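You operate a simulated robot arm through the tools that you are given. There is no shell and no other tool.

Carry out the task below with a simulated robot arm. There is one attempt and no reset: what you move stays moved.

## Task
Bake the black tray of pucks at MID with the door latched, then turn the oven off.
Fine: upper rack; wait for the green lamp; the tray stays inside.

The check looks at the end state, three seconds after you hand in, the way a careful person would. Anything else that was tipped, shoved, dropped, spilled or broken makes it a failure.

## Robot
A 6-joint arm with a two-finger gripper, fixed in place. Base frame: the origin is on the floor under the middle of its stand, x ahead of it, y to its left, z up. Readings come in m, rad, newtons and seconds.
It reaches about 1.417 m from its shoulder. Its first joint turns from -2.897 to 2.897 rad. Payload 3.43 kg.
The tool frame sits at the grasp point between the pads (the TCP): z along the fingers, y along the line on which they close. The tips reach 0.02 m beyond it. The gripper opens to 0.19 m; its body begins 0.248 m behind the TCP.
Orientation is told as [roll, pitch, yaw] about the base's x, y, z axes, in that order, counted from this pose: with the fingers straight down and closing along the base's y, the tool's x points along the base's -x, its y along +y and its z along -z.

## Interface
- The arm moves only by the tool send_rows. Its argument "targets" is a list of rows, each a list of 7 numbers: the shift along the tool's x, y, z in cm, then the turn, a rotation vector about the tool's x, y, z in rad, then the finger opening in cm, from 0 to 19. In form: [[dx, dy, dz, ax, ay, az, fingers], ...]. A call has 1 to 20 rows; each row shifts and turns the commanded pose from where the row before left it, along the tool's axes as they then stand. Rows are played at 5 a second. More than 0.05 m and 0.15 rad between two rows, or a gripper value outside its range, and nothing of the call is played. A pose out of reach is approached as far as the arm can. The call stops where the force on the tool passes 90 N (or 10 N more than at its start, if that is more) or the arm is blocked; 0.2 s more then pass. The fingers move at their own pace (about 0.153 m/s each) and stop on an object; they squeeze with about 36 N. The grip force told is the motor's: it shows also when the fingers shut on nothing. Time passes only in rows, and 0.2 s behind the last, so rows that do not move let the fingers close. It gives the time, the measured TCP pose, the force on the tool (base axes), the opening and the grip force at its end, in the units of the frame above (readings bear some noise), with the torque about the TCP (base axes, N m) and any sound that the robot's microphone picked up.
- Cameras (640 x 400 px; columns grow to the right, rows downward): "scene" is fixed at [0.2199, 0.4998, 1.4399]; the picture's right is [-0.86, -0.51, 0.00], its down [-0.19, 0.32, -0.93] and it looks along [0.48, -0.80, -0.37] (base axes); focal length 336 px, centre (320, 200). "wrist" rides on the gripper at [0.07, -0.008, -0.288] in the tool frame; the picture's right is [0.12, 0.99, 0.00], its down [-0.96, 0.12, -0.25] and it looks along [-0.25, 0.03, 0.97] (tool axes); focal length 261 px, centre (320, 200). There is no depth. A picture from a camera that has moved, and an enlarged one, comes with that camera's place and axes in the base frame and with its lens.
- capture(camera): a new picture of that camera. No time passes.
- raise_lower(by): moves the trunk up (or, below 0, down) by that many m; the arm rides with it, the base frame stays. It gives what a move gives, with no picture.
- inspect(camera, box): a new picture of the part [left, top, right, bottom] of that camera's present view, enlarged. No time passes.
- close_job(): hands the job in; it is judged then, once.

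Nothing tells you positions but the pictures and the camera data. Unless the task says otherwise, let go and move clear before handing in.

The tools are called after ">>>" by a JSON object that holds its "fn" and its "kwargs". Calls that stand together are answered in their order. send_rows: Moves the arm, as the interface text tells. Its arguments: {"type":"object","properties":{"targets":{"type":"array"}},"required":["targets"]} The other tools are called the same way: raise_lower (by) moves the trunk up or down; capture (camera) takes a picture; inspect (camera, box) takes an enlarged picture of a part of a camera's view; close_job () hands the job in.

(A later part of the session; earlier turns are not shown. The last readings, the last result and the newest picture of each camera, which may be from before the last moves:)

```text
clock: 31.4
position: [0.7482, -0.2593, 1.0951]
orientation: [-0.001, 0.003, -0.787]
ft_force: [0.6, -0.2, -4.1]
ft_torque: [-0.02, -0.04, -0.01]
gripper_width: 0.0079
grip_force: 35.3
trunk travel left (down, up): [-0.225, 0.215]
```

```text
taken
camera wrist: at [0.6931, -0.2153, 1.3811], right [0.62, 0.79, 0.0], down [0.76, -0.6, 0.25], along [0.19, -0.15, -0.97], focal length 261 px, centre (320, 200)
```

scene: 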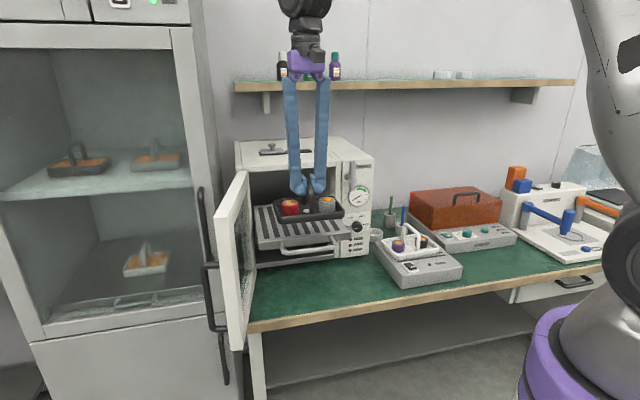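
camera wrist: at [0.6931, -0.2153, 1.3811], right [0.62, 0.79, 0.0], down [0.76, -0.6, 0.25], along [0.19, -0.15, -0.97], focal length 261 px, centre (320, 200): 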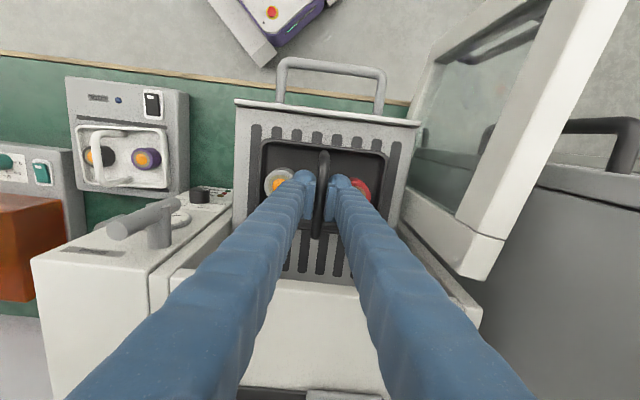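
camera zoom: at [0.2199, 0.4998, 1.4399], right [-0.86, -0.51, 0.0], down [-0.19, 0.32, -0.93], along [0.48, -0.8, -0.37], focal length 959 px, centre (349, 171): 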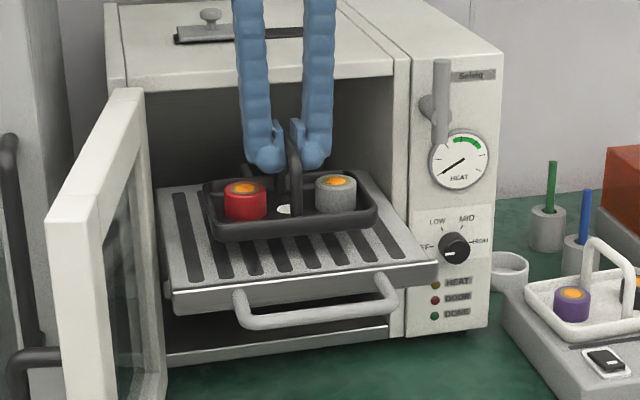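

The tray is well centred over the rack. I'll lower it in small steps, watching the force for touchdown.

>>> {"fn": "send_rows", "kwargs": {"targets": [[0, 0, 0.5, 0, 0, 0, 0], [0, 0, 0.5, 0, 0, 0, 0], [0, 0, 0, 0, 0, 0, 0]]}}

>>> {"fn": "inspect", "kwargs": {"camera": "scene", "box": [260, 180, 350, 250]}}

```text
clock: 32.2
position: [0.7465, -0.2595, 1.0864]
orientation: [0.0, 0.001, -0.787]
ft_force: [-1.3, 0.3, -4.0]
ft_torque: [-0.01, 0.03, -0.04]
gripper_width: 0.0081
grip_force: 35.6
trunk travel left (down, up): [-0.225, 0.215]
```

```text
5.71 times, centred on (305, 215) of scene
camera zoom: at [0.2199, 0.4998, 1.4399], right [-0.86, -0.51, 0.0], down [-0.19, 0.32, -0.93], along [0.48, -0.8, -0.37], focal length 1918 px, centre (406, 114)
```

zoom: 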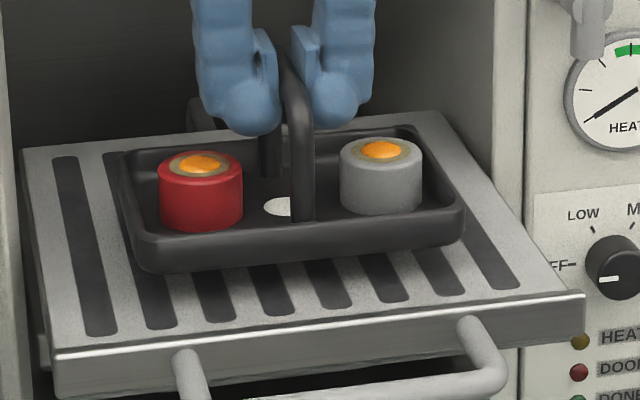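

>>> {"fn": "send_rows", "kwargs": {"targets": [[0, 0, 0.4, 0, 0, 0, 0], [0, 0, 0.3, 0, 0, 0, 0], [0, 0, 0, 0, 0, 0, 0]]}}

>>> {"fn": "inspect", "kwargs": {"camera": "scene", "box": [260, 180, 350, 250]}}

```text
clock: 33.0
position: [0.7464, -0.2585, 1.0778]
orientation: [-0.002, 0.004, -0.787]
ft_force: [-0.3, 0.5, -3.7]
ft_torque: [0.01, -0.01, 0.03]
gripper_width: 0.0078
grip_force: 36.1
trunk travel left (down, up): [-0.225, 0.215]
```

```text
5.71 times, centred on (305, 215) of scene
camera zoom: at [0.2199, 0.4998, 1.4399], right [-0.86, -0.51, 0.0], down [-0.19, 0.32, -0.93], along [0.48, -0.8, -0.37], focal length 1918 px, centre (406, 114)
```

zoom: 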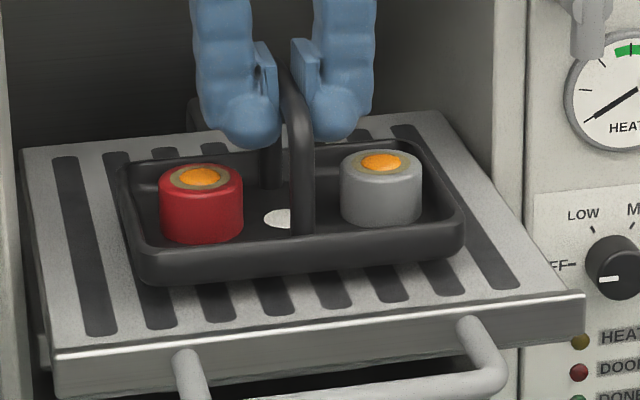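

>>> {"fn": "send_rows", "kwargs": {"targets": [[0, 0, 0.3, 0, 0, 0, 0], [0, 0, 0.2, 0, 0, 0, 0], [0, 0, 0, 0, 0, 0, 0]]}}

>>> {"fn": "inspect", "kwargs": {"camera": "scene", "box": [260, 180, 350, 250]}}

```text
clock: 33.8
position: [0.748, -0.2583, 1.0726]
orientation: [-0.001, 0.001, -0.788]
ft_force: [-0.9, -0.2, -3.4]
ft_torque: [-0.01, 0.0, -0.01]
gripper_width: 0.0079
grip_force: 36.3
trunk travel left (down, up): [-0.225, 0.215]
```

```text
5.71 times, centred on (305, 215) of scene
camera zoom: at [0.2199, 0.4998, 1.4399], right [-0.86, -0.51, 0.0], down [-0.19, 0.32, -0.93], along [0.48, -0.8, -0.37], focal length 1918 px, centre (406, 114)
```

zoom: 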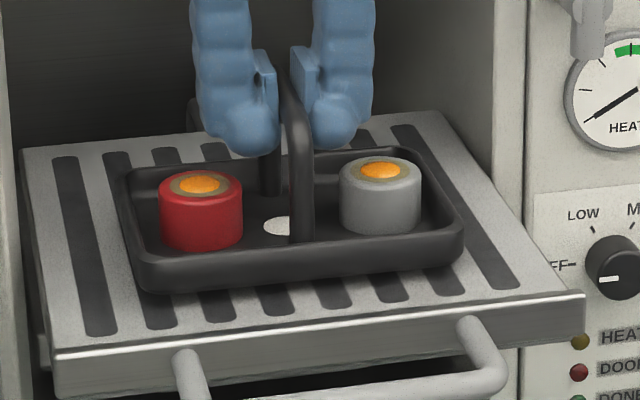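

>>> {"fn": "send_rows", "kwargs": {"targets": [[0, 0, 0.2, 0, 0, 0, 0], [0, 0, 0.2, 0, 0, 0, 0], [0, 0, 0, 0, 0, 0, 0]]}}

>>> {"fn": "inspect", "kwargs": {"camera": "scene", "box": [260, 180, 350, 250]}}

```text
clock: 34.6
position: [0.7478, -0.2588, 1.069]
orientation: [0.001, 0.001, -0.786]
ft_force: [0.0, -0.5, -3.1]
ft_torque: [0.02, 0.0, 0.01]
gripper_width: 0.0077
grip_force: 35.6
trunk travel left (down, up): [-0.225, 0.215]
```

```text
5.71 times, centred on (305, 215) of scene
camera zoom: at [0.2199, 0.4998, 1.4399], right [-0.86, -0.51, 0.0], down [-0.19, 0.32, -0.93], along [0.48, -0.8, -0.37], focal length 1918 px, centre (406, 114)
```

zoom: 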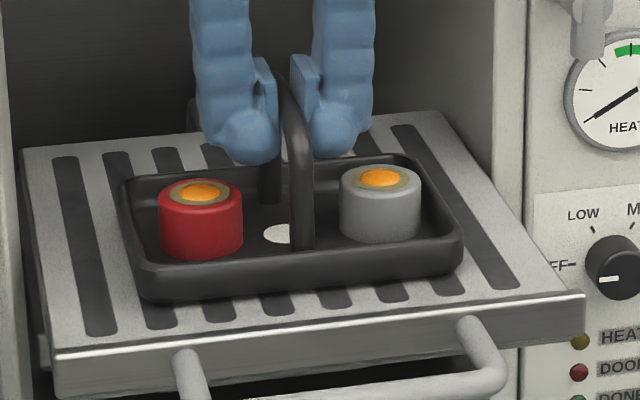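

>>> {"fn": "send_rows", "kwargs": {"targets": [[0, 0, 0.2, 0, 0, 0, 0], [0, 0, 0.2, 0, 0, 0, 0], [0, 0, 0, 0, 0, 0, 0]]}}

>>> {"fn": "inspect", "kwargs": {"camera": "scene", "box": [260, 180, 350, 250]}}

```text
clock: 35.4
position: [0.7487, -0.2596, 1.0665]
orientation: [0.001, -0.001, -0.787]
ft_force: [1.7, 1.7, 3.3]
ft_torque: [0.02, 0.05, 0.04]
gripper_width: 0.008
grip_force: 36.2
trunk travel left (down, up): [-0.225, 0.215]
```

```text
5.71 times, centred on (305, 215) of scene
camera zoom: at [0.2199, 0.4998, 1.4399], right [-0.86, -0.51, 0.0], down [-0.19, 0.32, -0.93], along [0.48, -0.8, -0.37], focal length 1918 px, centre (406, 114)
```

zoom: 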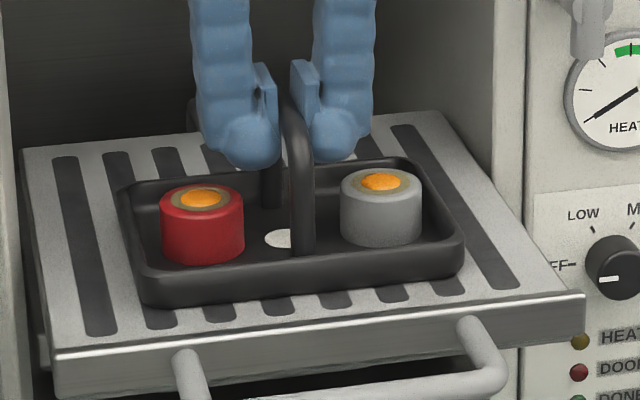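

Touchdown is confirmed: the force changed sign. I'll open the fingers, then rise straight up.

>>> {"fn": "send_rows", "kwargs": {"targets": [[0, 0, 0, 0, 0, 0, 1.5], [0, 0, 0, 0, 0, 0, 3], [0, 0, 0, 0, 0, 0, 5], [0, 0, 0, 0, 0, 0, 5], [0, 0, -1, 0, 0, 0, 5], [0, 0, -2, 0, 0, 0, 5], [0, 0, -3, 0, 0, 0, 5], [0, 0, -4, 0, 0, 0, 5], [0, 0, -4, 0, 0, 0, 5], [0, 0, -4, 0, 0, 0, 5]]}}

>>> {"fn": "inspect", "kwargs": {"camera": "scene", "box": [230, 140, 390, 280]}}

>>> {"fn": "capture", "kwargs": {"camera": "wrist"}}

```text
clock: 37.6
position: [0.7464, -0.2591, 1.2442]
orientation: [-0.001, 0.002, -0.786]
ft_force: [0.1, -0.2, -0.5]
ft_torque: [0.0, -0.01, -0.01]
gripper_width: 0.0501
grip_force: 0.0
trunk travel left (down, up): [-0.225, 0.215]
```

```text
2.86 times, centred on (310, 210) of scene
camera zoom: at [0.2199, 0.4998, 1.4399], right [-0.86, -0.51, 0.0], down [-0.19, 0.32, -0.93], along [0.48, -0.8, -0.37], focal length 959 px, centre (349, 171)
```

zoom: 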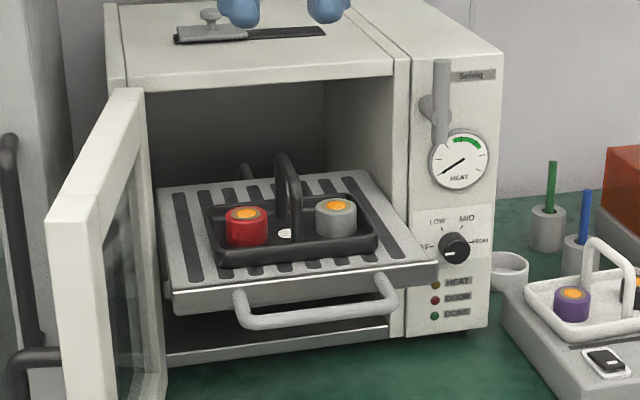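

```text
taken
camera wrist: at [0.693, -0.2152, 1.5309], right [0.62, 0.79, 0.0], down [0.76, -0.6, 0.25], along [0.19, -0.15, -0.97], focal length 261 px, centre (320, 200)
```

wrist: 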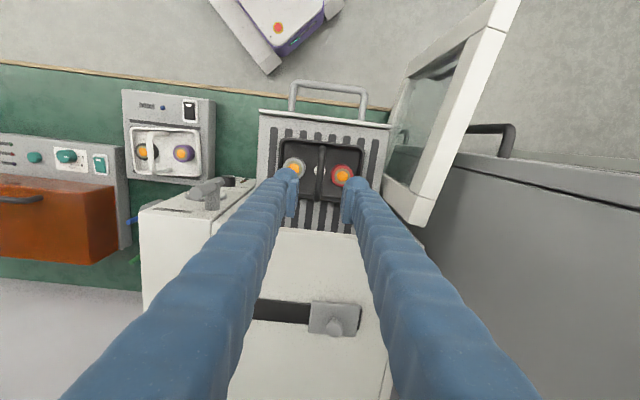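

The tray sits squarely on the rack, with its pucks upright. Next I'll close the fingers, back off toward the front, tilt slightly, and drop in front of the rack handle so I can push it in.

>>> {"fn": "send_rows", "kwargs": {"targets": [[2, 0, -1, 0, 0, 0, 5], [4.4, 0, 0, 0, 0, 0, 5], [4.8, 0, 0, 0, 0, 0, 2], [4.8, 0, 0, 0, 0, 0, 0], [4.8, 0, 0, 0, 0, 0, 0], [4.8, 0, 0, 0, 0, 0, 0], [0, 0, 0, 0, -0.14, 0, 0], [0, 0, 0, 0, -0.14, 0, 0], [0, 0, 0, 0, -0.14, 0, 0], [1.53, 0, 3.42, 0, 0, 0, 0], [1.53, 0, 3.42, 0, 0, 0, 0], [1.53, 0, 3.42, 0, 0, 0, 0], [1.53, 0, 3.42, 0, 0, 0, 0], [1.53, 0, 3.42, 0, 0, 0, 0], [1.53, 0, 3.42, 0, 0, 0, 0]]}}

>>> {"fn": "capture", "kwargs": {"camera": "scene"}}

>>> {"fn": "capture", "kwargs": {"camera": "wrist"}}

```text
clock: 40.8
position: [0.5648, -0.08, 1.0294]
orientation: [-0.001, -0.416, -0.786]
ft_force: [-0.7, 0.1, -0.6]
ft_torque: [-0.03, 0.02, 0.02]
gripper_width: 0.0001
grip_force: 33.9
trunk travel left (down, up): [-0.225, 0.215]
```

```text
taken
```

scene: 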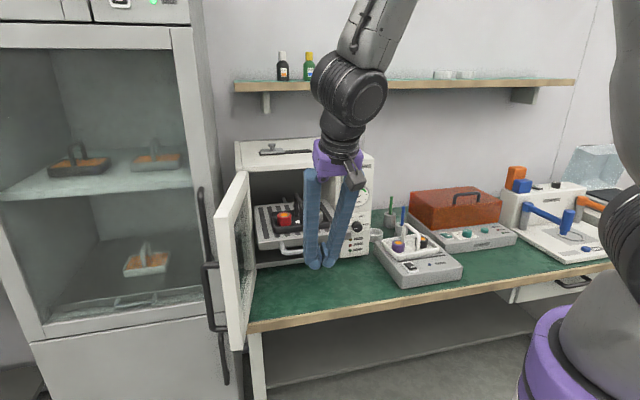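

```text
taken
camera wrist: at [0.4327, 0.0429, 1.262], right [0.63, 0.78, -0.05], down [0.63, -0.47, 0.62], along [0.46, -0.42, -0.79], focal length 261 px, centre (320, 200)
```

wrist: 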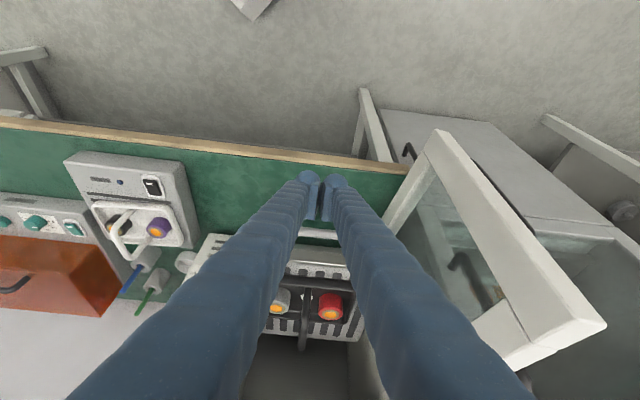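

>>> {"fn": "inspect", "kwargs": {"camera": "wrist", "box": [260, 160, 380, 280]}}

>>> {"fn": "inspect", "kwargs": {"camera": "scene", "box": [240, 180, 380, 280]}}

```text
3.33 times, centred on (320, 220) of wrist
camera zoom: at [0.4327, 0.0429, 1.262], right [0.63, 0.78, -0.05], down [0.63, -0.47, 0.62], along [0.46, -0.42, -0.79], focal length 869 px, centre (320, 133)
```

zoom: 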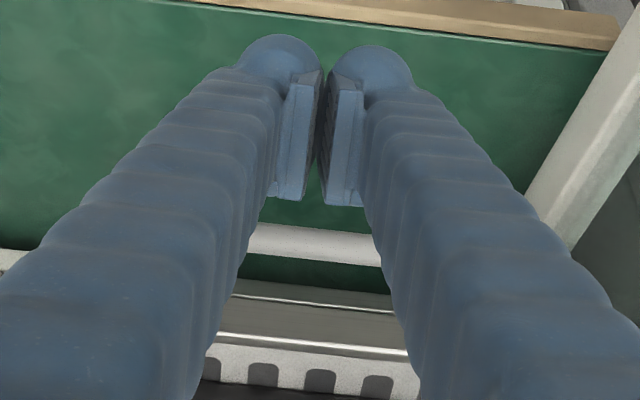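

```text
4.00 times, centred on (310, 230) of scene
camera zoom: at [0.2199, 0.4998, 1.4399], right [-0.86, -0.51, 0.0], down [-0.19, 0.32, -0.93], along [0.48, -0.8, -0.37], focal length 1343 px, centre (360, 80)
```

zoom: 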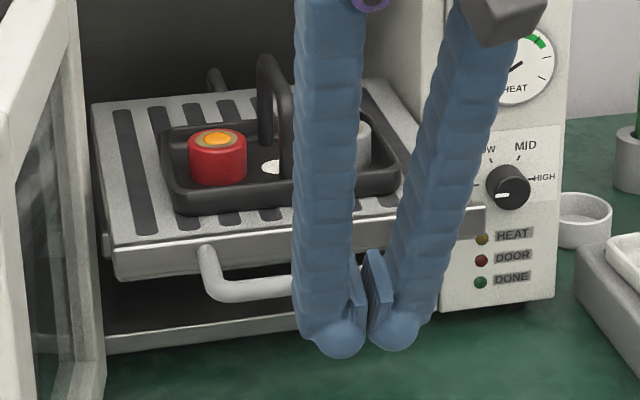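

The handle bar is at about n −0.543, z 0.995. I'll lower to just below it and creep forward to make contact.

>>> {"fn": "send_rows", "kwargs": {"targets": [[0.9, 0, 2.06, 0, 0, 0, 0], [0.9, 0, 2.06, 0, 0, 0, 0], [-1.83, 0, 0.81, 0, 0, 0, 0], [-1.83, 0, 0.81, 0, 0, 0, 0], [-0.91, 0, 0.4, 0, 0, 0, 0], [0, 0, 0, 0, 0, 0, 0]]}}

>>> {"fn": "inspect", "kwargs": {"camera": "wrist", "box": [260, 160, 380, 280]}}

>>> {"fn": "inspect", "kwargs": {"camera": "scene", "box": [240, 180, 380, 280]}}

```text
clock: 42.2
position: [0.6005, -0.1133, 0.9884]
orientation: [0.0, -0.419, -0.786]
ft_force: [-0.1, 0.8, 0.7]
ft_torque: [-0.04, 0.04, -0.01]
gripper_width: 0.0
grip_force: 33.8
trunk travel left (down, up): [-0.225, 0.215]
```

```text
3.33 times, centred on (320, 220) of wrist
camera zoom: at [0.4675, 0.0089, 1.2202], right [0.63, 0.78, -0.05], down [0.63, -0.47, 0.62], along [0.46, -0.42, -0.79], focal length 869 px, centre (320, 133)
```

zoom: 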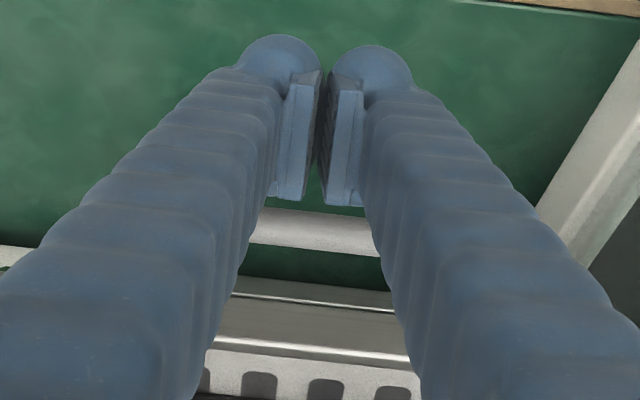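

```text
4.00 times, centred on (310, 230) of scene
camera zoom: at [0.2199, 0.4998, 1.4399], right [-0.86, -0.51, 0.0], down [-0.19, 0.32, -0.93], along [0.48, -0.8, -0.37], focal length 1343 px, centre (360, 80)
```

zoom: 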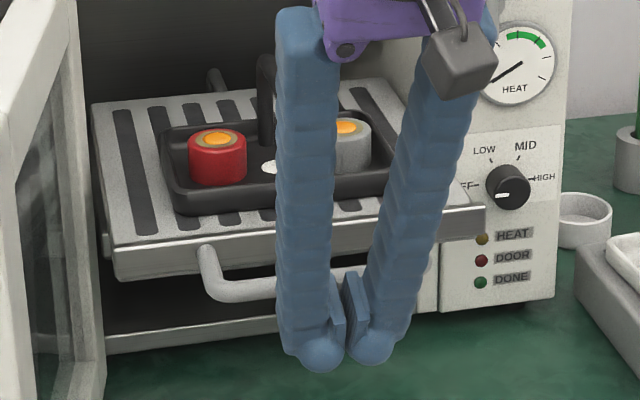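

>>> {"fn": "send_rows", "kwargs": {"targets": [[-0.91, 0, 0.4, 0, 0, 0, 0], [-0.91, 0, 0.4, 0, 0, 0, 0], [0, 0, 0, 0, 0, 0, 0]]}}

>>> {"fn": "inspect", "kwargs": {"camera": "scene", "box": [240, 180, 380, 280]}}

```text
clock: 43.0
position: [0.6154, -0.1269, 0.9865]
orientation: [0.0, -0.42, -0.789]
ft_force: [0.1, 0.1, 0.5]
ft_torque: [0.04, -0.05, 0.02]
gripper_width: 0.0001
grip_force: 33.6
trunk travel left (down, up): [-0.225, 0.215]
```

```text
4.00 times, centred on (310, 230) of scene
camera zoom: at [0.2199, 0.4998, 1.4399], right [-0.86, -0.51, 0.0], down [-0.19, 0.32, -0.93], along [0.48, -0.8, -0.37], focal length 1343 px, centre (360, 80)
```

zoom: 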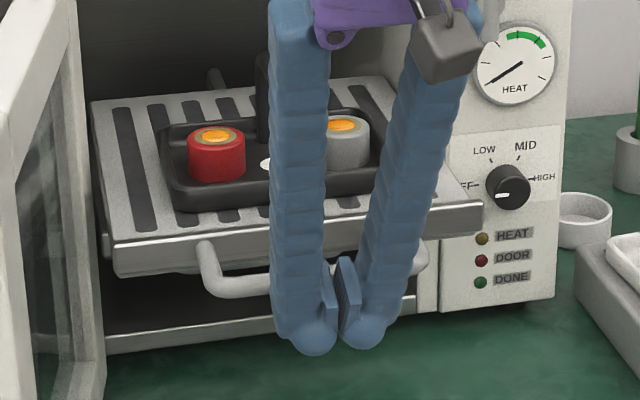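

>>> {"fn": "send_rows", "kwargs": {"targets": [[-0.91, 0, 0.4, 0, 0, 0, 0], [-0.91, 0, 0.4, 0, 0, 0, 0], [-0.91, 0, 0.4, 0, 0, 0, 0], [0, 0, 0, 0, 0, 0, 0]]}}

>>> {"fn": "inspect", "kwargs": {"camera": "scene", "box": [240, 180, 380, 280]}}

```text
clock: 44.0
position: [0.6358, -0.1469, 0.9849]
orientation: [0.0, -0.419, -0.787]
ft_force: [-1.4, 1.3, 0.1]
ft_torque: [0.0, -0.02, 0.01]
gripper_width: 0.0
grip_force: 34.1
trunk travel left (down, up): [-0.225, 0.215]
```

```text
4.00 times, centred on (310, 230) of scene
camera zoom: at [0.2199, 0.4998, 1.4399], right [-0.86, -0.51, 0.0], down [-0.19, 0.32, -0.93], along [0.48, -0.8, -0.37], focal length 1343 px, centre (360, 80)
```

zoom: 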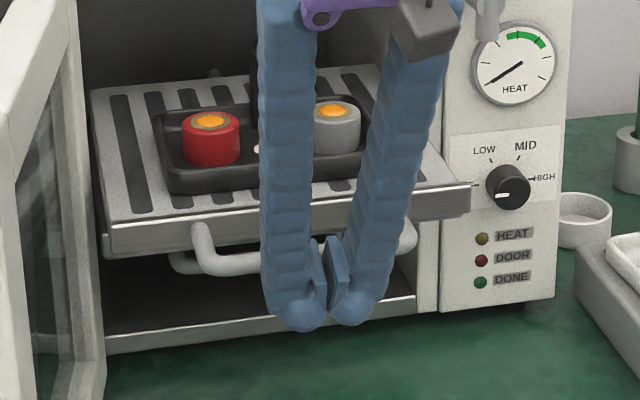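

The rack is moving in smoothly with its tray at about 2 N. I'll keep pushing at a slow, even pace.

>>> {"fn": "send_rows", "kwargs": {"targets": [[-0.6, 0, 0.26, 0, 0, 0, 0], [-0.91, 0, 0.4, 0, 0, 0, 0], [-0.91, 0, 0.4, 0, 0, 0, 0], [-0.91, 0, 0.4, 0, 0, 0, 0], [-0.91, 0, 0.4, 0, 0, 0, 0], [-0.91, 0, 0.4, 0, 0, 0, 0], [-0.91, 0, 0.4, 0, 0, 0, 0], [-0.91, 0, 0.4, 0, 0, 0, 0], [-0.91, 0, 0.4, 0, 0, 0, 0], [-0.91, 0, 0.4, 0, 0, 0, 0]]}}

>>> {"fn": "inspect", "kwargs": {"camera": "scene", "box": [230, 130, 390, 280]}}

>>> {"fn": "capture", "kwargs": {"camera": "wrist"}}

```text
clock: 46.2
position: [0.7044, -0.2161, 0.988]
orientation: [0.0, -0.42, -0.786]
ft_force: [-0.4, 0.8, -0.4]
ft_torque: [0.01, -0.03, 0.0]
gripper_width: 0.0
grip_force: 34.2
trunk travel left (down, up): [-0.225, 0.215]
```

```text
2.67 times, centred on (310, 205) of scene
camera zoom: at [0.2199, 0.4998, 1.4399], right [-0.86, -0.51, 0.0], down [-0.19, 0.32, -0.93], along [0.48, -0.8, -0.37], focal length 895 px, centre (347, 187)
```

zoom: 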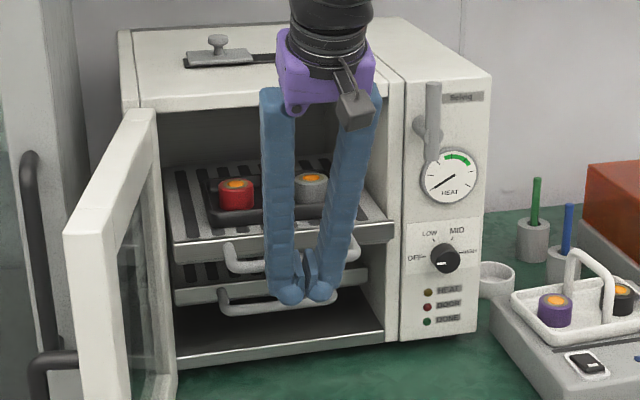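

```text
taken
camera wrist: at [0.5714, -0.0944, 1.2194], right [0.63, 0.78, -0.05], down [0.63, -0.47, 0.62], along [0.46, -0.42, -0.79], focal length 261 px, centre (320, 200)
```

wrist: 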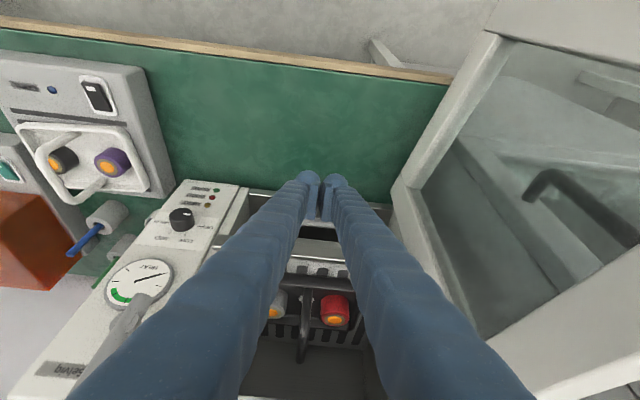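

The rack is about halfway in, with low force. A lower rack with its own handle is visible below, and I want to check clearance between my fingertips, that handle and the lower tray's hoop.

>>> {"fn": "inspect", "kwargs": {"camera": "scene", "box": [265, 185, 345, 265]}}

>>> {"fn": "inspect", "kwargs": {"camera": "wrist", "box": [240, 160, 400, 290]}}

```text
5.00 times, centred on (305, 225) of scene
camera zoom: at [0.2199, 0.4998, 1.4399], right [-0.86, -0.51, 0.0], down [-0.19, 0.32, -0.93], along [0.48, -0.8, -0.37], focal length 1679 px, centre (395, 75)
```

zoom: 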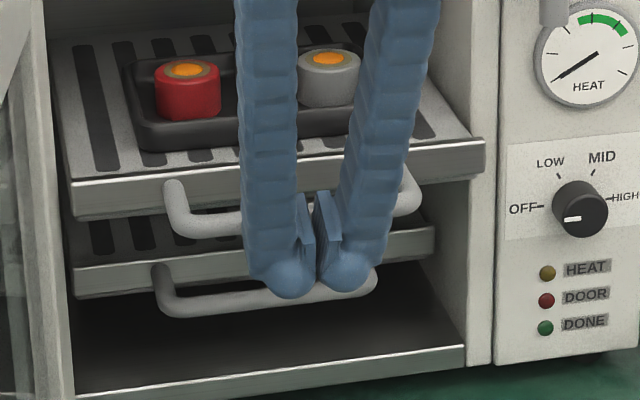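

```text
3.08 times, centred on (320, 225) of wrist
camera zoom: at [0.5714, -0.0944, 1.2194], right [0.63, 0.78, -0.05], down [0.63, -0.47, 0.62], along [0.46, -0.42, -0.79], focal length 802 px, centre (320, 123)
```

zoom: 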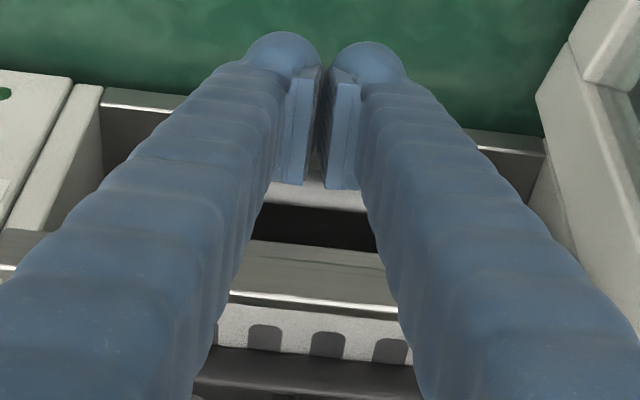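

Clearance is fine: the lower handle is about 7 cm below my fingertips, and the lower rack's front at n≈-0.84 shows where fully in is. I'll push about 9 cm more, then inch to the stop.

>>> {"fn": "send_rows", "kwargs": {"targets": [[-0.6, 0, 0.26, 0, 0, 0, 0], [-0.91, 0, 0.4, 0, 0, 0, 0], [-0.91, 0, 0.4, 0, 0, 0, 0], [-0.91, 0, 0.4, 0, 0, 0, 0], [-0.91, 0, 0.4, 0, 0, 0, 0], [-0.91, 0, 0.4, 0, 0, 0, 0], [-0.91, 0, 0.4, 0, 0, 0, 0], [-0.91, 0, 0.4, 0, 0, 0, 0], [-0.6, 0, 0.26, 0, 0, 0, 0]]}}

>>> {"fn": "inspect", "kwargs": {"camera": "scene", "box": [230, 130, 390, 280]}}

```text
clock: 48.2
position: [0.764, -0.2762, 0.9876]
orientation: [0.001, -0.418, -0.786]
ft_force: [0.5, 0.8, 0.2]
ft_torque: [-0.01, 0.02, 0.0]
gripper_width: 0.0
grip_force: 34.2
trunk travel left (down, up): [-0.225, 0.215]
```

```text
2.67 times, centred on (310, 205) of scene
camera zoom: at [0.2199, 0.4998, 1.4399], right [-0.86, -0.51, 0.0], down [-0.19, 0.32, -0.93], along [0.48, -0.8, -0.37], focal length 895 px, centre (347, 187)
```

zoom: 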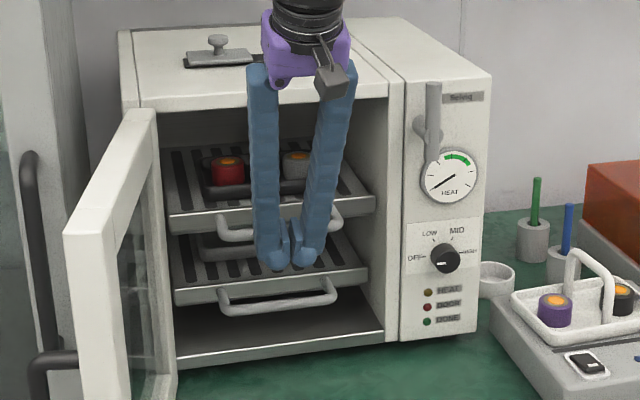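

>>> {"fn": "send_rows", "kwargs": {"targets": [[-0.46, 0, 0.2, 0, 0, 0, 0], [-0.46, 0, 0.2, 0, 0, 0, 0], [-0.46, 0, 0.2, 0, 0, 0, 0], [0, 0, 0, 0, 0, 0, 0]]}}

>>> {"fn": "inspect", "kwargs": {"camera": "scene", "box": [230, 130, 390, 280]}}

```text
clock: 49.2
position: [0.7734, -0.2858, 0.9888]
orientation: [-0.001, -0.42, -0.786]
ft_force: [-0.5, 0.3, -0.2]
ft_torque: [0.01, -0.02, 0.0]
gripper_width: 0.0
grip_force: 34.9
trunk travel left (down, up): [-0.225, 0.215]
```

```text
2.67 times, centred on (310, 205) of scene
camera zoom: at [0.2199, 0.4998, 1.4399], right [-0.86, -0.51, 0.0], down [-0.19, 0.32, -0.93], along [0.48, -0.8, -0.37], focal length 895 px, centre (347, 187)
```

zoom: 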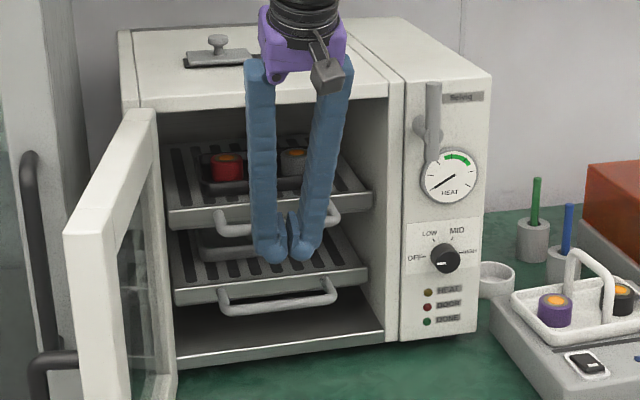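

>>> {"fn": "send_rows", "kwargs": {"targets": [[-0.46, 0, 0.2, 0, 0, 0, 0], [-0.46, 0, 0.2, 0, 0, 0, 0], [0, 0, 0, 0, 0, 0, 0]]}}

>>> {"fn": "inspect", "kwargs": {"camera": "scene", "box": [250, 170, 350, 260]}}

```text
clock: 50.0
position: [0.7805, -0.293, 0.9883]
orientation: [0.0, -0.419, -0.787]
ft_force: [-0.6, 0.4, -0.1]
ft_torque: [-0.03, 0.01, 0.02]
gripper_width: 0.0002
grip_force: 34.3
trunk travel left (down, up): [-0.225, 0.215]
```

```text
4.44 times, centred on (300, 215) of scene
camera zoom: at [0.2199, 0.4998, 1.4399], right [-0.86, -0.51, 0.0], down [-0.19, 0.32, -0.93], along [0.48, -0.8, -0.37], focal length 1492 px, centre (409, 133)
```

zoom: 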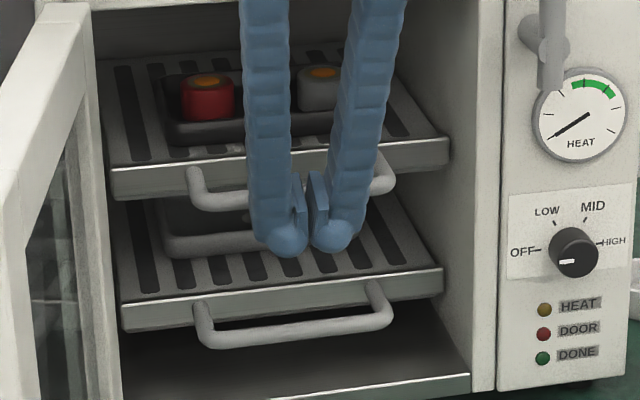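

The upper rack front is now in line with the lower rack. I'll nudge a little further to see if it meets its stop.

>>> {"fn": "send_rows", "kwargs": {"targets": [[-0.37, 0, 0.16, 0, 0, 0, 0], [-0.37, 0, 0.16, 0, 0, 0, 0], [0, 0, 0, 0, 0, 0, 0]]}}

>>> {"fn": "inspect", "kwargs": {"camera": "scene", "box": [250, 170, 350, 260]}}

```text
clock: 50.8
position: [0.7863, -0.3, 0.9866]
orientation: [0.0, -0.42, -0.787]
ft_force: [0.1, 0.2, 0.3]
ft_torque: [-0.01, 0.03, 0.0]
gripper_width: 0.0
grip_force: 34.6
trunk travel left (down, up): [-0.225, 0.215]
```

```text
4.44 times, centred on (300, 215) of scene
camera zoom: at [0.2199, 0.4998, 1.4399], right [-0.86, -0.51, 0.0], down [-0.19, 0.32, -0.93], along [0.48, -0.8, -0.37], focal length 1492 px, centre (409, 133)
```

zoom: 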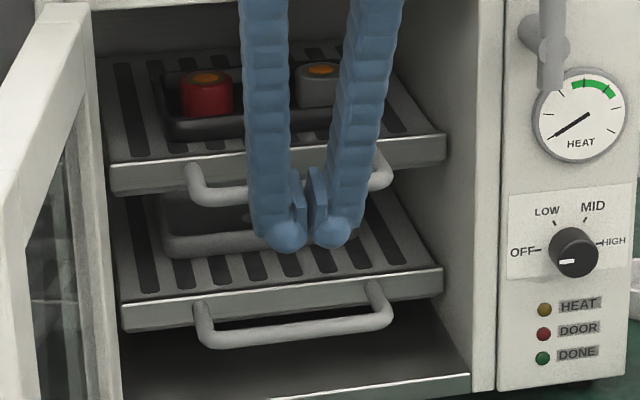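

>>> {"fn": "send_rows", "kwargs": {"targets": [[-0.37, 0, 0.16, 0, 0, 0, 0], [-0.37, 0, 0.16, 0, 0, 0, 0], [0, 0, 0, 0, 0, 0, 0]]}}

>>> {"fn": "inspect", "kwargs": {"camera": "scene", "box": [250, 170, 350, 260]}}

```text
clock: 51.6
position: [0.7875, -0.3004, 0.9869]
orientation: [-0.004, -0.415, -0.786]
ft_force: [-28.1, 33.6, -7.3]
ft_torque: [0.09, 0.06, 0.08]
gripper_width: 0.0061
grip_force: 34.4
trunk travel left (down, up): [-0.225, 0.215]
```

```text
4.44 times, centred on (300, 215) of scene
camera zoom: at [0.2199, 0.4998, 1.4399], right [-0.86, -0.51, 0.0], down [-0.19, 0.32, -0.93], along [0.48, -0.8, -0.37], focal length 1492 px, centre (409, 133)
```

zoom: 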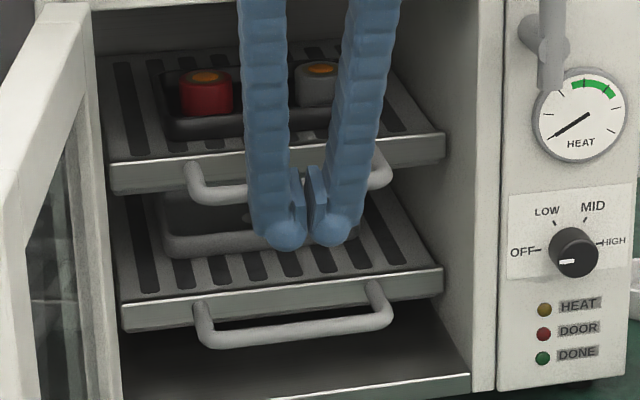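

The rack is at its stop (44 N). I'll back straight off and check.

>>> {"fn": "send_rows", "kwargs": {"targets": [[0.6, 0, -0.26, 0, 0, 0, 0], [0.91, 0, -0.4, 0, 0, 0, 0], [1.83, 0, -0.81, 0, 0, 0, 0], [3.66, 0, -1.62, 0, 0, 0, 0], [3.66, 0, -1.62, 0, 0, 0, 0], [3.66, 0, -1.62, 0, 0, 0, 0], [3.66, 0, -1.62, 0, 0, 0, 0], [3.66, 0, -1.62, 0, 0, 0, 0], [3.66, 0, -1.62, 0, 0, 0, 0], [3.66, 0, -1.62, 0, 0, 0, 0]]}}

>>> {"fn": "inspect", "kwargs": {"camera": "scene", "box": [230, 130, 390, 280]}}

>>> {"fn": "capture", "kwargs": {"camera": "wrist"}}

```text
clock: 53.8
position: [0.568, -0.0796, 0.9861]
orientation: [0.001, -0.419, -0.787]
ft_force: [0.0, -0.4, -0.4]
ft_torque: [-0.02, -0.01, -0.01]
gripper_width: 0.0
grip_force: 34.8
trunk travel left (down, up): [-0.225, 0.215]
```

```text
2.67 times, centred on (310, 205) of scene
camera zoom: at [0.2199, 0.4998, 1.4399], right [-0.86, -0.51, 0.0], down [-0.19, 0.32, -0.93], along [0.48, -0.8, -0.37], focal length 895 px, centre (347, 187)
```

zoom: 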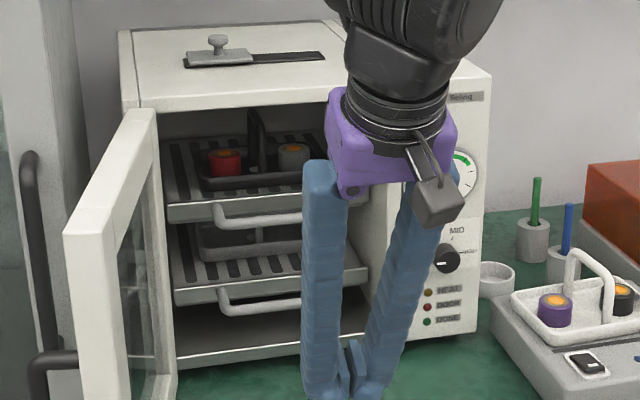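

```text
taken
camera wrist: at [0.4349, 0.0418, 1.2199], right [0.63, 0.78, -0.05], down [0.63, -0.47, 0.62], along [0.46, -0.42, -0.78], focal length 261 px, centre (320, 200)
```

wrist: 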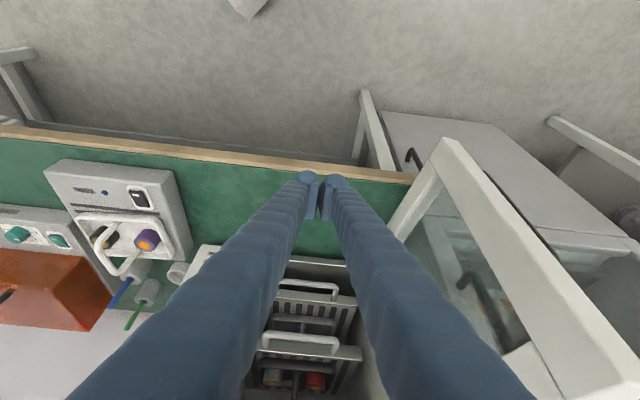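

The tray is inside on the upper rack, and the rack has stayed in. Now I'll straighten the tool, rise above the door, and look down on the door and the gap to the fridge.

>>> {"fn": "send_rows", "kwargs": {"targets": [[0, 0, -3, 0, 0.14, 0, 0], [0, 0, -3, 0, 0.14, 0, 0], [0, 0, -3, 0, 0.14, 0, 0], [1, 1, -4.5, 0, 0, 0, 0], [1, 1, -4.5, 0, 0, 0, 0], [1, 1, -4.5, 0, 0, 0, 0], [1, 1, -4.5, 0, 0, 0, 0], [1, 1, -4.5, 0, 0, 0, 0], [1, 1, -4.5, 0, 0, 0, 0]]}}

>>> {"fn": "capture", "kwargs": {"camera": "wrist"}}

>>> {"fn": "inspect", "kwargs": {"camera": "scene", "box": [180, 120, 390, 350]}}

```text
clock: 55.8
position: [0.552, 0.0251, 1.3474]
orientation: [0.0, 0.0, -0.786]
ft_force: [-0.5, 0.0, 0.1]
ft_torque: [-0.01, -0.04, -0.02]
gripper_width: 0.0
grip_force: 34.3
trunk travel left (down, up): [-0.225, 0.215]
```

```text
taken
camera wrist: at [0.4965, 0.0687, 1.6333], right [0.62, 0.79, 0.0], down [0.76, -0.6, 0.25], along [0.19, -0.15, -0.97], focal length 261 px, centre (320, 200)
```

wrist: 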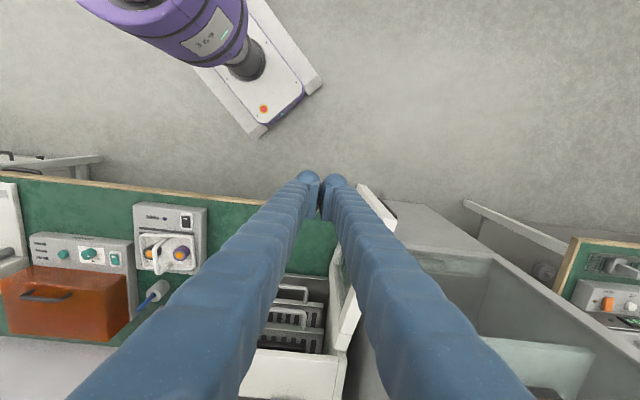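

```text
1.74 times, centred on (285, 235) of scene
camera zoom: at [0.2199, 0.4998, 1.4399], right [-0.86, -0.51, 0.0], down [-0.19, 0.32, -0.93], along [0.48, -0.8, -0.37], focal length 584 px, centre (381, 139)
```

zoom: 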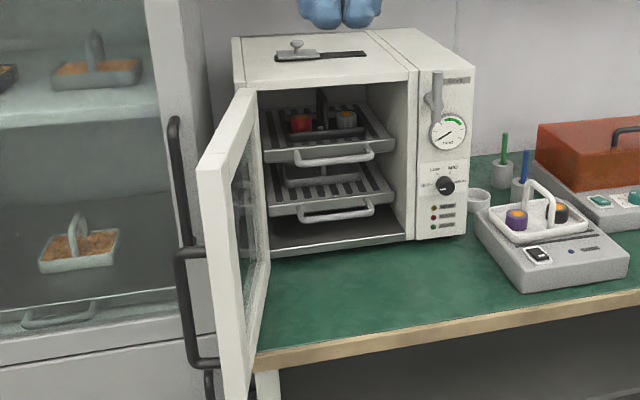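

>>> {"fn": "send_rows", "kwargs": {"targets": [[-2, 2.5, 0, 0, 0, 0, 10], [-3, 3.5, 0, 0, 0, 0, 19], [-3, 3, 0, 0, 0, 0, 19], [-1, 1, 0, 0, 0, 0, 19]]}}

>>> {"fn": "capture", "kwargs": {"camera": "wrist"}}

>>> {"fn": "inspect", "kwargs": {"camera": "wrist", "box": [230, 100, 430, 380]}}

```text
clock: 56.8
position: [0.6902, 0.031, 1.3448]
orientation: [-0.001, 0.002, -0.788]
ft_force: [0.4, 0.0, 0.4]
ft_torque: [0.03, 0.01, 0.01]
gripper_width: 0.1899
grip_force: 0.1
trunk travel left (down, up): [-0.225, 0.215]
```

```text
taken
camera wrist: at [0.6352, 0.0748, 1.6316], right [0.62, 0.79, 0.0], down [0.76, -0.6, 0.25], along [0.19, -0.15, -0.97], focal length 261 px, centre (320, 200)
```

wrist: 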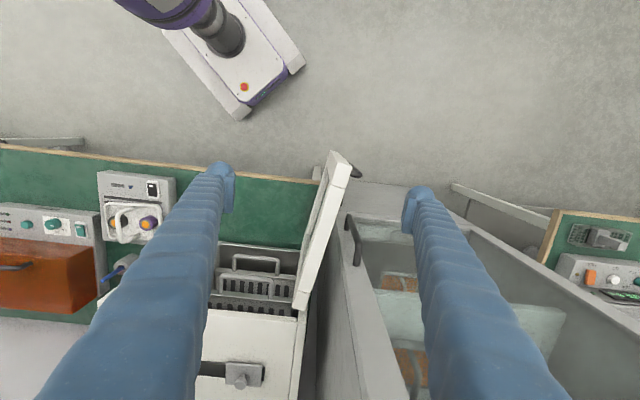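

```text
1.43 times, centred on (330, 240) of wrist
camera zoom: at [0.6352, 0.0748, 1.6316], right [0.62, 0.79, 0.0], down [0.76, -0.6, 0.25], along [0.19, -0.15, -0.97], focal length 372 px, centre (306, 143)
```

zoom: 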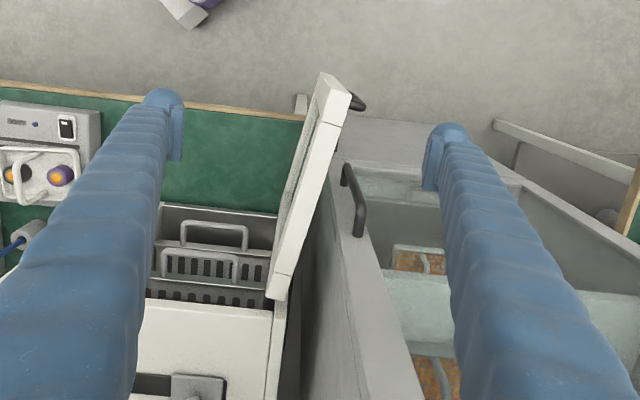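

The door is open about 99°, hinged near (u 0.495, n -0.78), with its top at z 1.14. There's room for closed fingers between its outer face and the fridge near the free edge. I'll go over the door and lower the closed fingers on its outer side, above the black handle.

>>> {"fn": "send_rows", "kwargs": {"targets": [[0, 0, 0, 0, 0, 0, 8], [0, 0, 0, 0, 0, 0, 0], [-1.8, 4, 0, 0, 0, 0, 0], [-1.8, 4, 0, 0, 0, 0, 0], [-1.8, 4, 0, 0, 0, 0, 0], [0, 0, 4, 0, 0, 0, 0], [0, 0, 4, 0, 0, 0, 0], [0, 0, 1.5, 0, 0, 0, 0], [0, 0, 0, 0, 0, 0, 0]]}}

>>> {"fn": "capture", "kwargs": {"camera": "wrist"}}

>>> {"fn": "capture", "kwargs": {"camera": "scene"}}

```text
clock: 58.8
position: [0.8128, 0.0764, 1.2484]
orientation: [-0.001, -0.001, -0.789]
ft_force: [0.0, 0.7, 0.1]
ft_torque: [-0.02, 0.02, 0.0]
gripper_width: 0.0
grip_force: 34.2
trunk travel left (down, up): [-0.225, 0.215]
```

```text
taken
camera wrist: at [0.758, 0.1197, 1.5342], right [0.62, 0.79, 0.0], down [0.76, -0.6, 0.25], along [0.19, -0.15, -0.97], focal length 261 px, centre (320, 200)
```

wrist: 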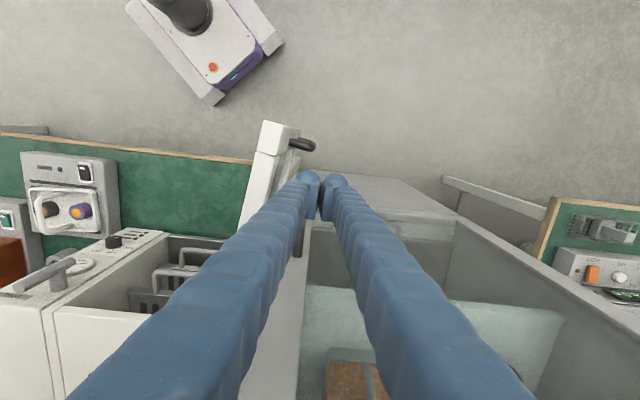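

```text
taken
```

scene: 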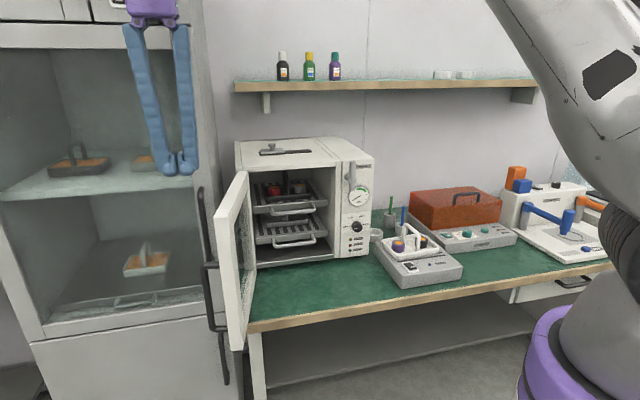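

>>> {"fn": "send_rows", "kwargs": {"targets": [[0, 0, 3, 0, 0, 0, 0], [0, 0, 4, 0, 0, 0, 0], [0, 0, 4, 0, 0, 0, 0], [0, 0, 3, 0, 0, 0, 0], [0, 0, 1.2, 0, 0, 0, 0], [0, 0, 0, 0, 0, 0, 0]]}}

>>> {"fn": "capture", "kwargs": {"camera": "wrist"}}

>>> {"fn": "inspect", "kwargs": {"camera": "scene", "box": [150, 120, 310, 350]}}

```text
clock: 60.2
position: [0.8092, 0.0749, 1.0939]
orientation: [0.0, 0.003, -0.786]
ft_force: [0.6, -0.6, -0.3]
ft_torque: [0.03, -0.01, 0.02]
gripper_width: 0.0
grip_force: 34.1
trunk travel left (down, up): [-0.225, 0.215]
```

```text
taken
camera wrist: at [0.7551, 0.1183, 1.3811], right [0.62, 0.79, 0.0], down [0.76, -0.6, 0.25], along [0.19, -0.15, -0.97], focal length 261 px, centre (320, 200)
```

wrist: 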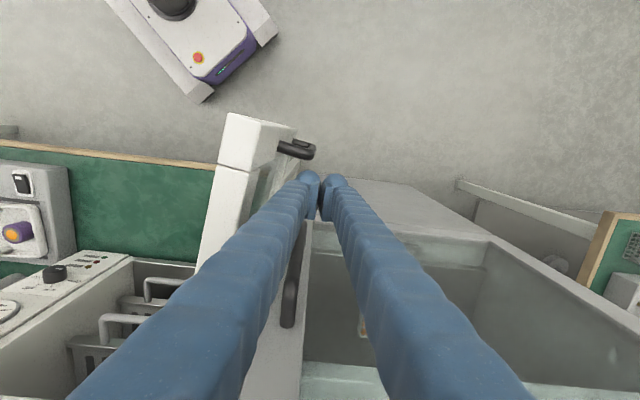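

```text
1.74 times, centred on (230, 235) of scene
camera zoom: at [0.2199, 0.4998, 1.4399], right [-0.86, -0.51, 0.0], down [-0.19, 0.32, -0.93], along [0.48, -0.8, -0.37], focal length 584 px, centre (476, 139)
```

zoom: 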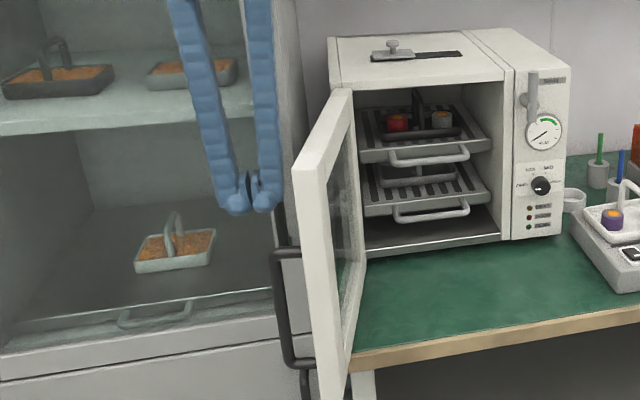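

The fingers are beside the door's outer face, above its handle. I'll start swinging the door, a few centimetres first.

>>> {"fn": "send_rows", "kwargs": {"targets": [[-0.45, -1.8, 0, 0, 0, 0, 0], [-0.45, -1.8, 0, 0, 0, 0, 0], [0.4, -2.05, 0, 0, 0, 0, 0], [0.4, -2.05, 0, 0, 0, 0, 0], [0.25, -2.3, 0, 0, 0, 0, 0], [0.25, -2.3, 0, 0, 0, 0, 0]]}}

>>> {"fn": "capture", "kwargs": {"camera": "wrist"}}

>>> {"fn": "inspect", "kwargs": {"camera": "scene", "box": [150, 120, 390, 350]}}

```text
clock: 61.6
position: [0.7203, -0.009, 1.097]
orientation: [-0.002, 0.001, -0.788]
ft_force: [-0.3, 0.1, -0.1]
ft_torque: [-0.01, -0.02, 0.02]
gripper_width: 0.0
grip_force: 34.3
trunk travel left (down, up): [-0.225, 0.215]
```

```text
taken
camera wrist: at [0.6654, 0.0341, 1.3834], right [0.62, 0.79, 0.0], down [0.76, -0.6, 0.25], along [0.19, -0.15, -0.97], focal length 261 px, centre (320, 200)
```

wrist: 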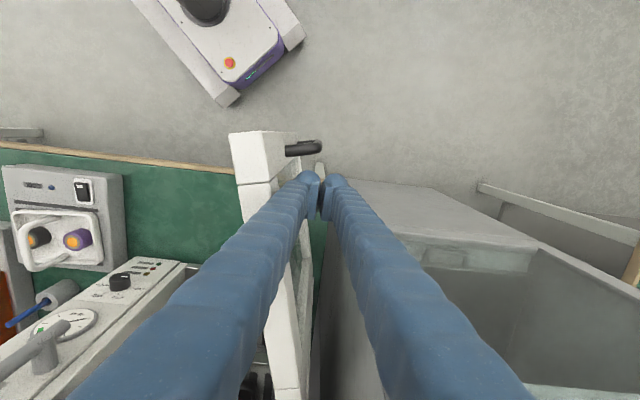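

```text
1.74 times, centred on (270, 235) of scene
camera zoom: at [0.2199, 0.4998, 1.4399], right [-0.86, -0.51, 0.0], down [-0.19, 0.32, -0.93], along [0.48, -0.8, -0.37], focal length 584 px, centre (407, 139)
```

zoom: 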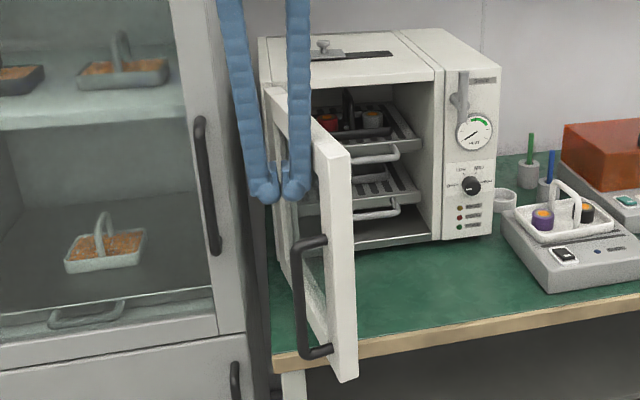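

The door swings freely with little force. I'll keep following the arc.

>>> {"fn": "send_rows", "kwargs": {"targets": [[-0.15, -2.3, 0, 0, 0, 0, 0], [-0.15, -2.3, 0, 0, 0, 0, 0], [-0.5, -2.25, 0, 0, 0, 0, 0], [-0.5, -2.25, 0, 0, 0, 0, 0], [-1.05, -2.25, 0, 0, 0, 0, 0], [-1.05, -2.25, 0, 0, 0, 0, 0], [-1.35, -1.95, 0, 0, 0, 0, 0], [-1.35, -1.95, 0, 0, 0, 0, 0]]}}

>>> {"fn": "capture", "kwargs": {"camera": "wrist"}}

>>> {"fn": "inspect", "kwargs": {"camera": "scene", "box": [150, 120, 390, 350]}}

```text
clock: 63.4
position: [0.6386, -0.1766, 1.0964]
orientation: [0.0, 0.001, -0.787]
ft_force: [0.1, -0.4, 0.5]
ft_torque: [0.0, -0.02, 0.04]
gripper_width: 0.0003
grip_force: 34.6
trunk travel left (down, up): [-0.225, 0.215]
```

```text
taken
camera wrist: at [0.5836, -0.1332, 1.3826], right [0.62, 0.79, 0.0], down [0.76, -0.6, 0.25], along [0.19, -0.15, -0.97], focal length 261 px, centre (320, 200)
```

wrist: 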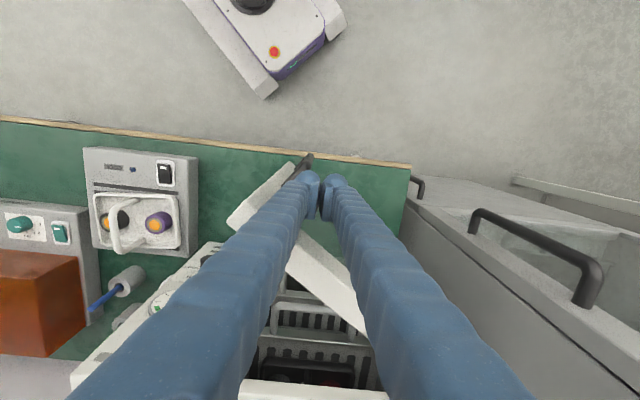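

```text
1.74 times, centred on (270, 235) of scene
camera zoom: at [0.2199, 0.4998, 1.4399], right [-0.86, -0.51, 0.0], down [-0.19, 0.32, -0.93], along [0.48, -0.8, -0.37], focal length 584 px, centre (407, 139)
```

zoom: 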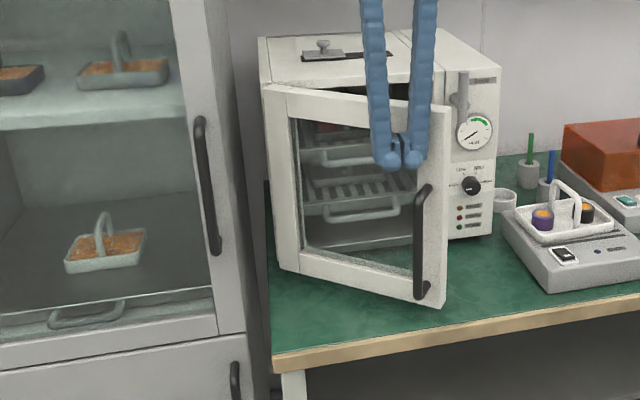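

The door is about 40° open. I'll continue to about 10°.

>>> {"fn": "send_rows", "kwargs": {"targets": [[-1.7, -1.6, 0, 0, 0, 0, 0], [-1.7, -1.6, 0, 0, 0, 0, 0], [-2, -1.2, 0, 0, 0, 0, 0], [-2, -1.2, 0, 0, 0, 0, 0], [-2.2, -0.7, 0, 0, 0, 0, 0], [-2.0, -0.5, 0, 0, 0, 0, 0], [0, 0, 0, 0, 0, 0, 0]]}}

>>> {"fn": "capture", "kwargs": {"camera": "wrist"}}

>>> {"fn": "inspect", "kwargs": {"camera": "scene", "box": [220, 120, 390, 290]}}

```text
clock: 65.0
position: [0.6717, -0.3065, 1.0945]
orientation: [0.0, 0.003, -0.786]
ft_force: [0.8, -0.5, -0.5]
ft_torque: [0.05, -0.02, 0.01]
gripper_width: 0.0001
grip_force: 34.4
trunk travel left (down, up): [-0.225, 0.215]
```

```text
taken
camera wrist: at [0.6169, -0.263, 1.3814], right [0.62, 0.79, 0.0], down [0.76, -0.6, 0.25], along [0.19, -0.15, -0.97], focal length 261 px, centre (320, 200)
```

wrist: 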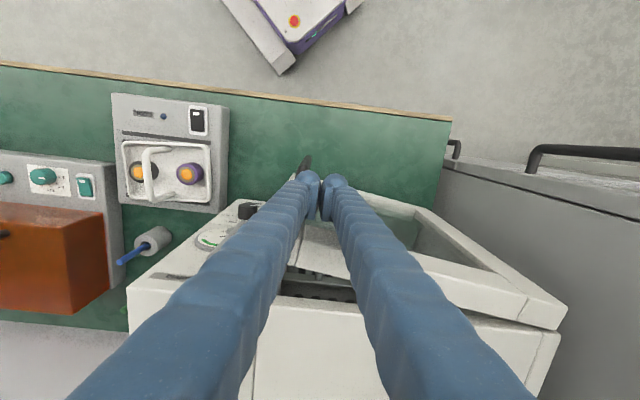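

```text
2.35 times, centred on (305, 205) of scene
camera zoom: at [0.2199, 0.4998, 1.4399], right [-0.86, -0.51, 0.0], down [-0.19, 0.32, -0.93], along [0.48, -0.8, -0.37], focal length 790 px, centre (355, 188)
```

zoom: 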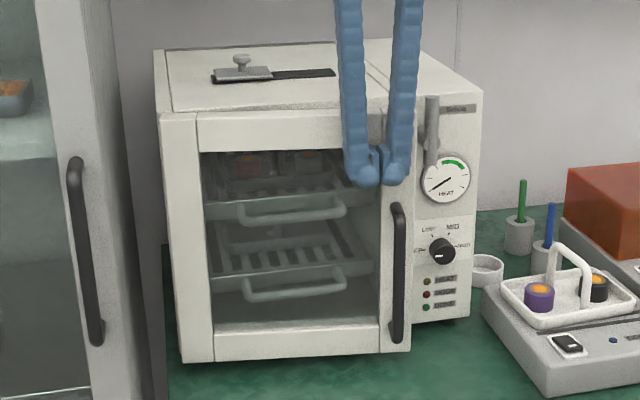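

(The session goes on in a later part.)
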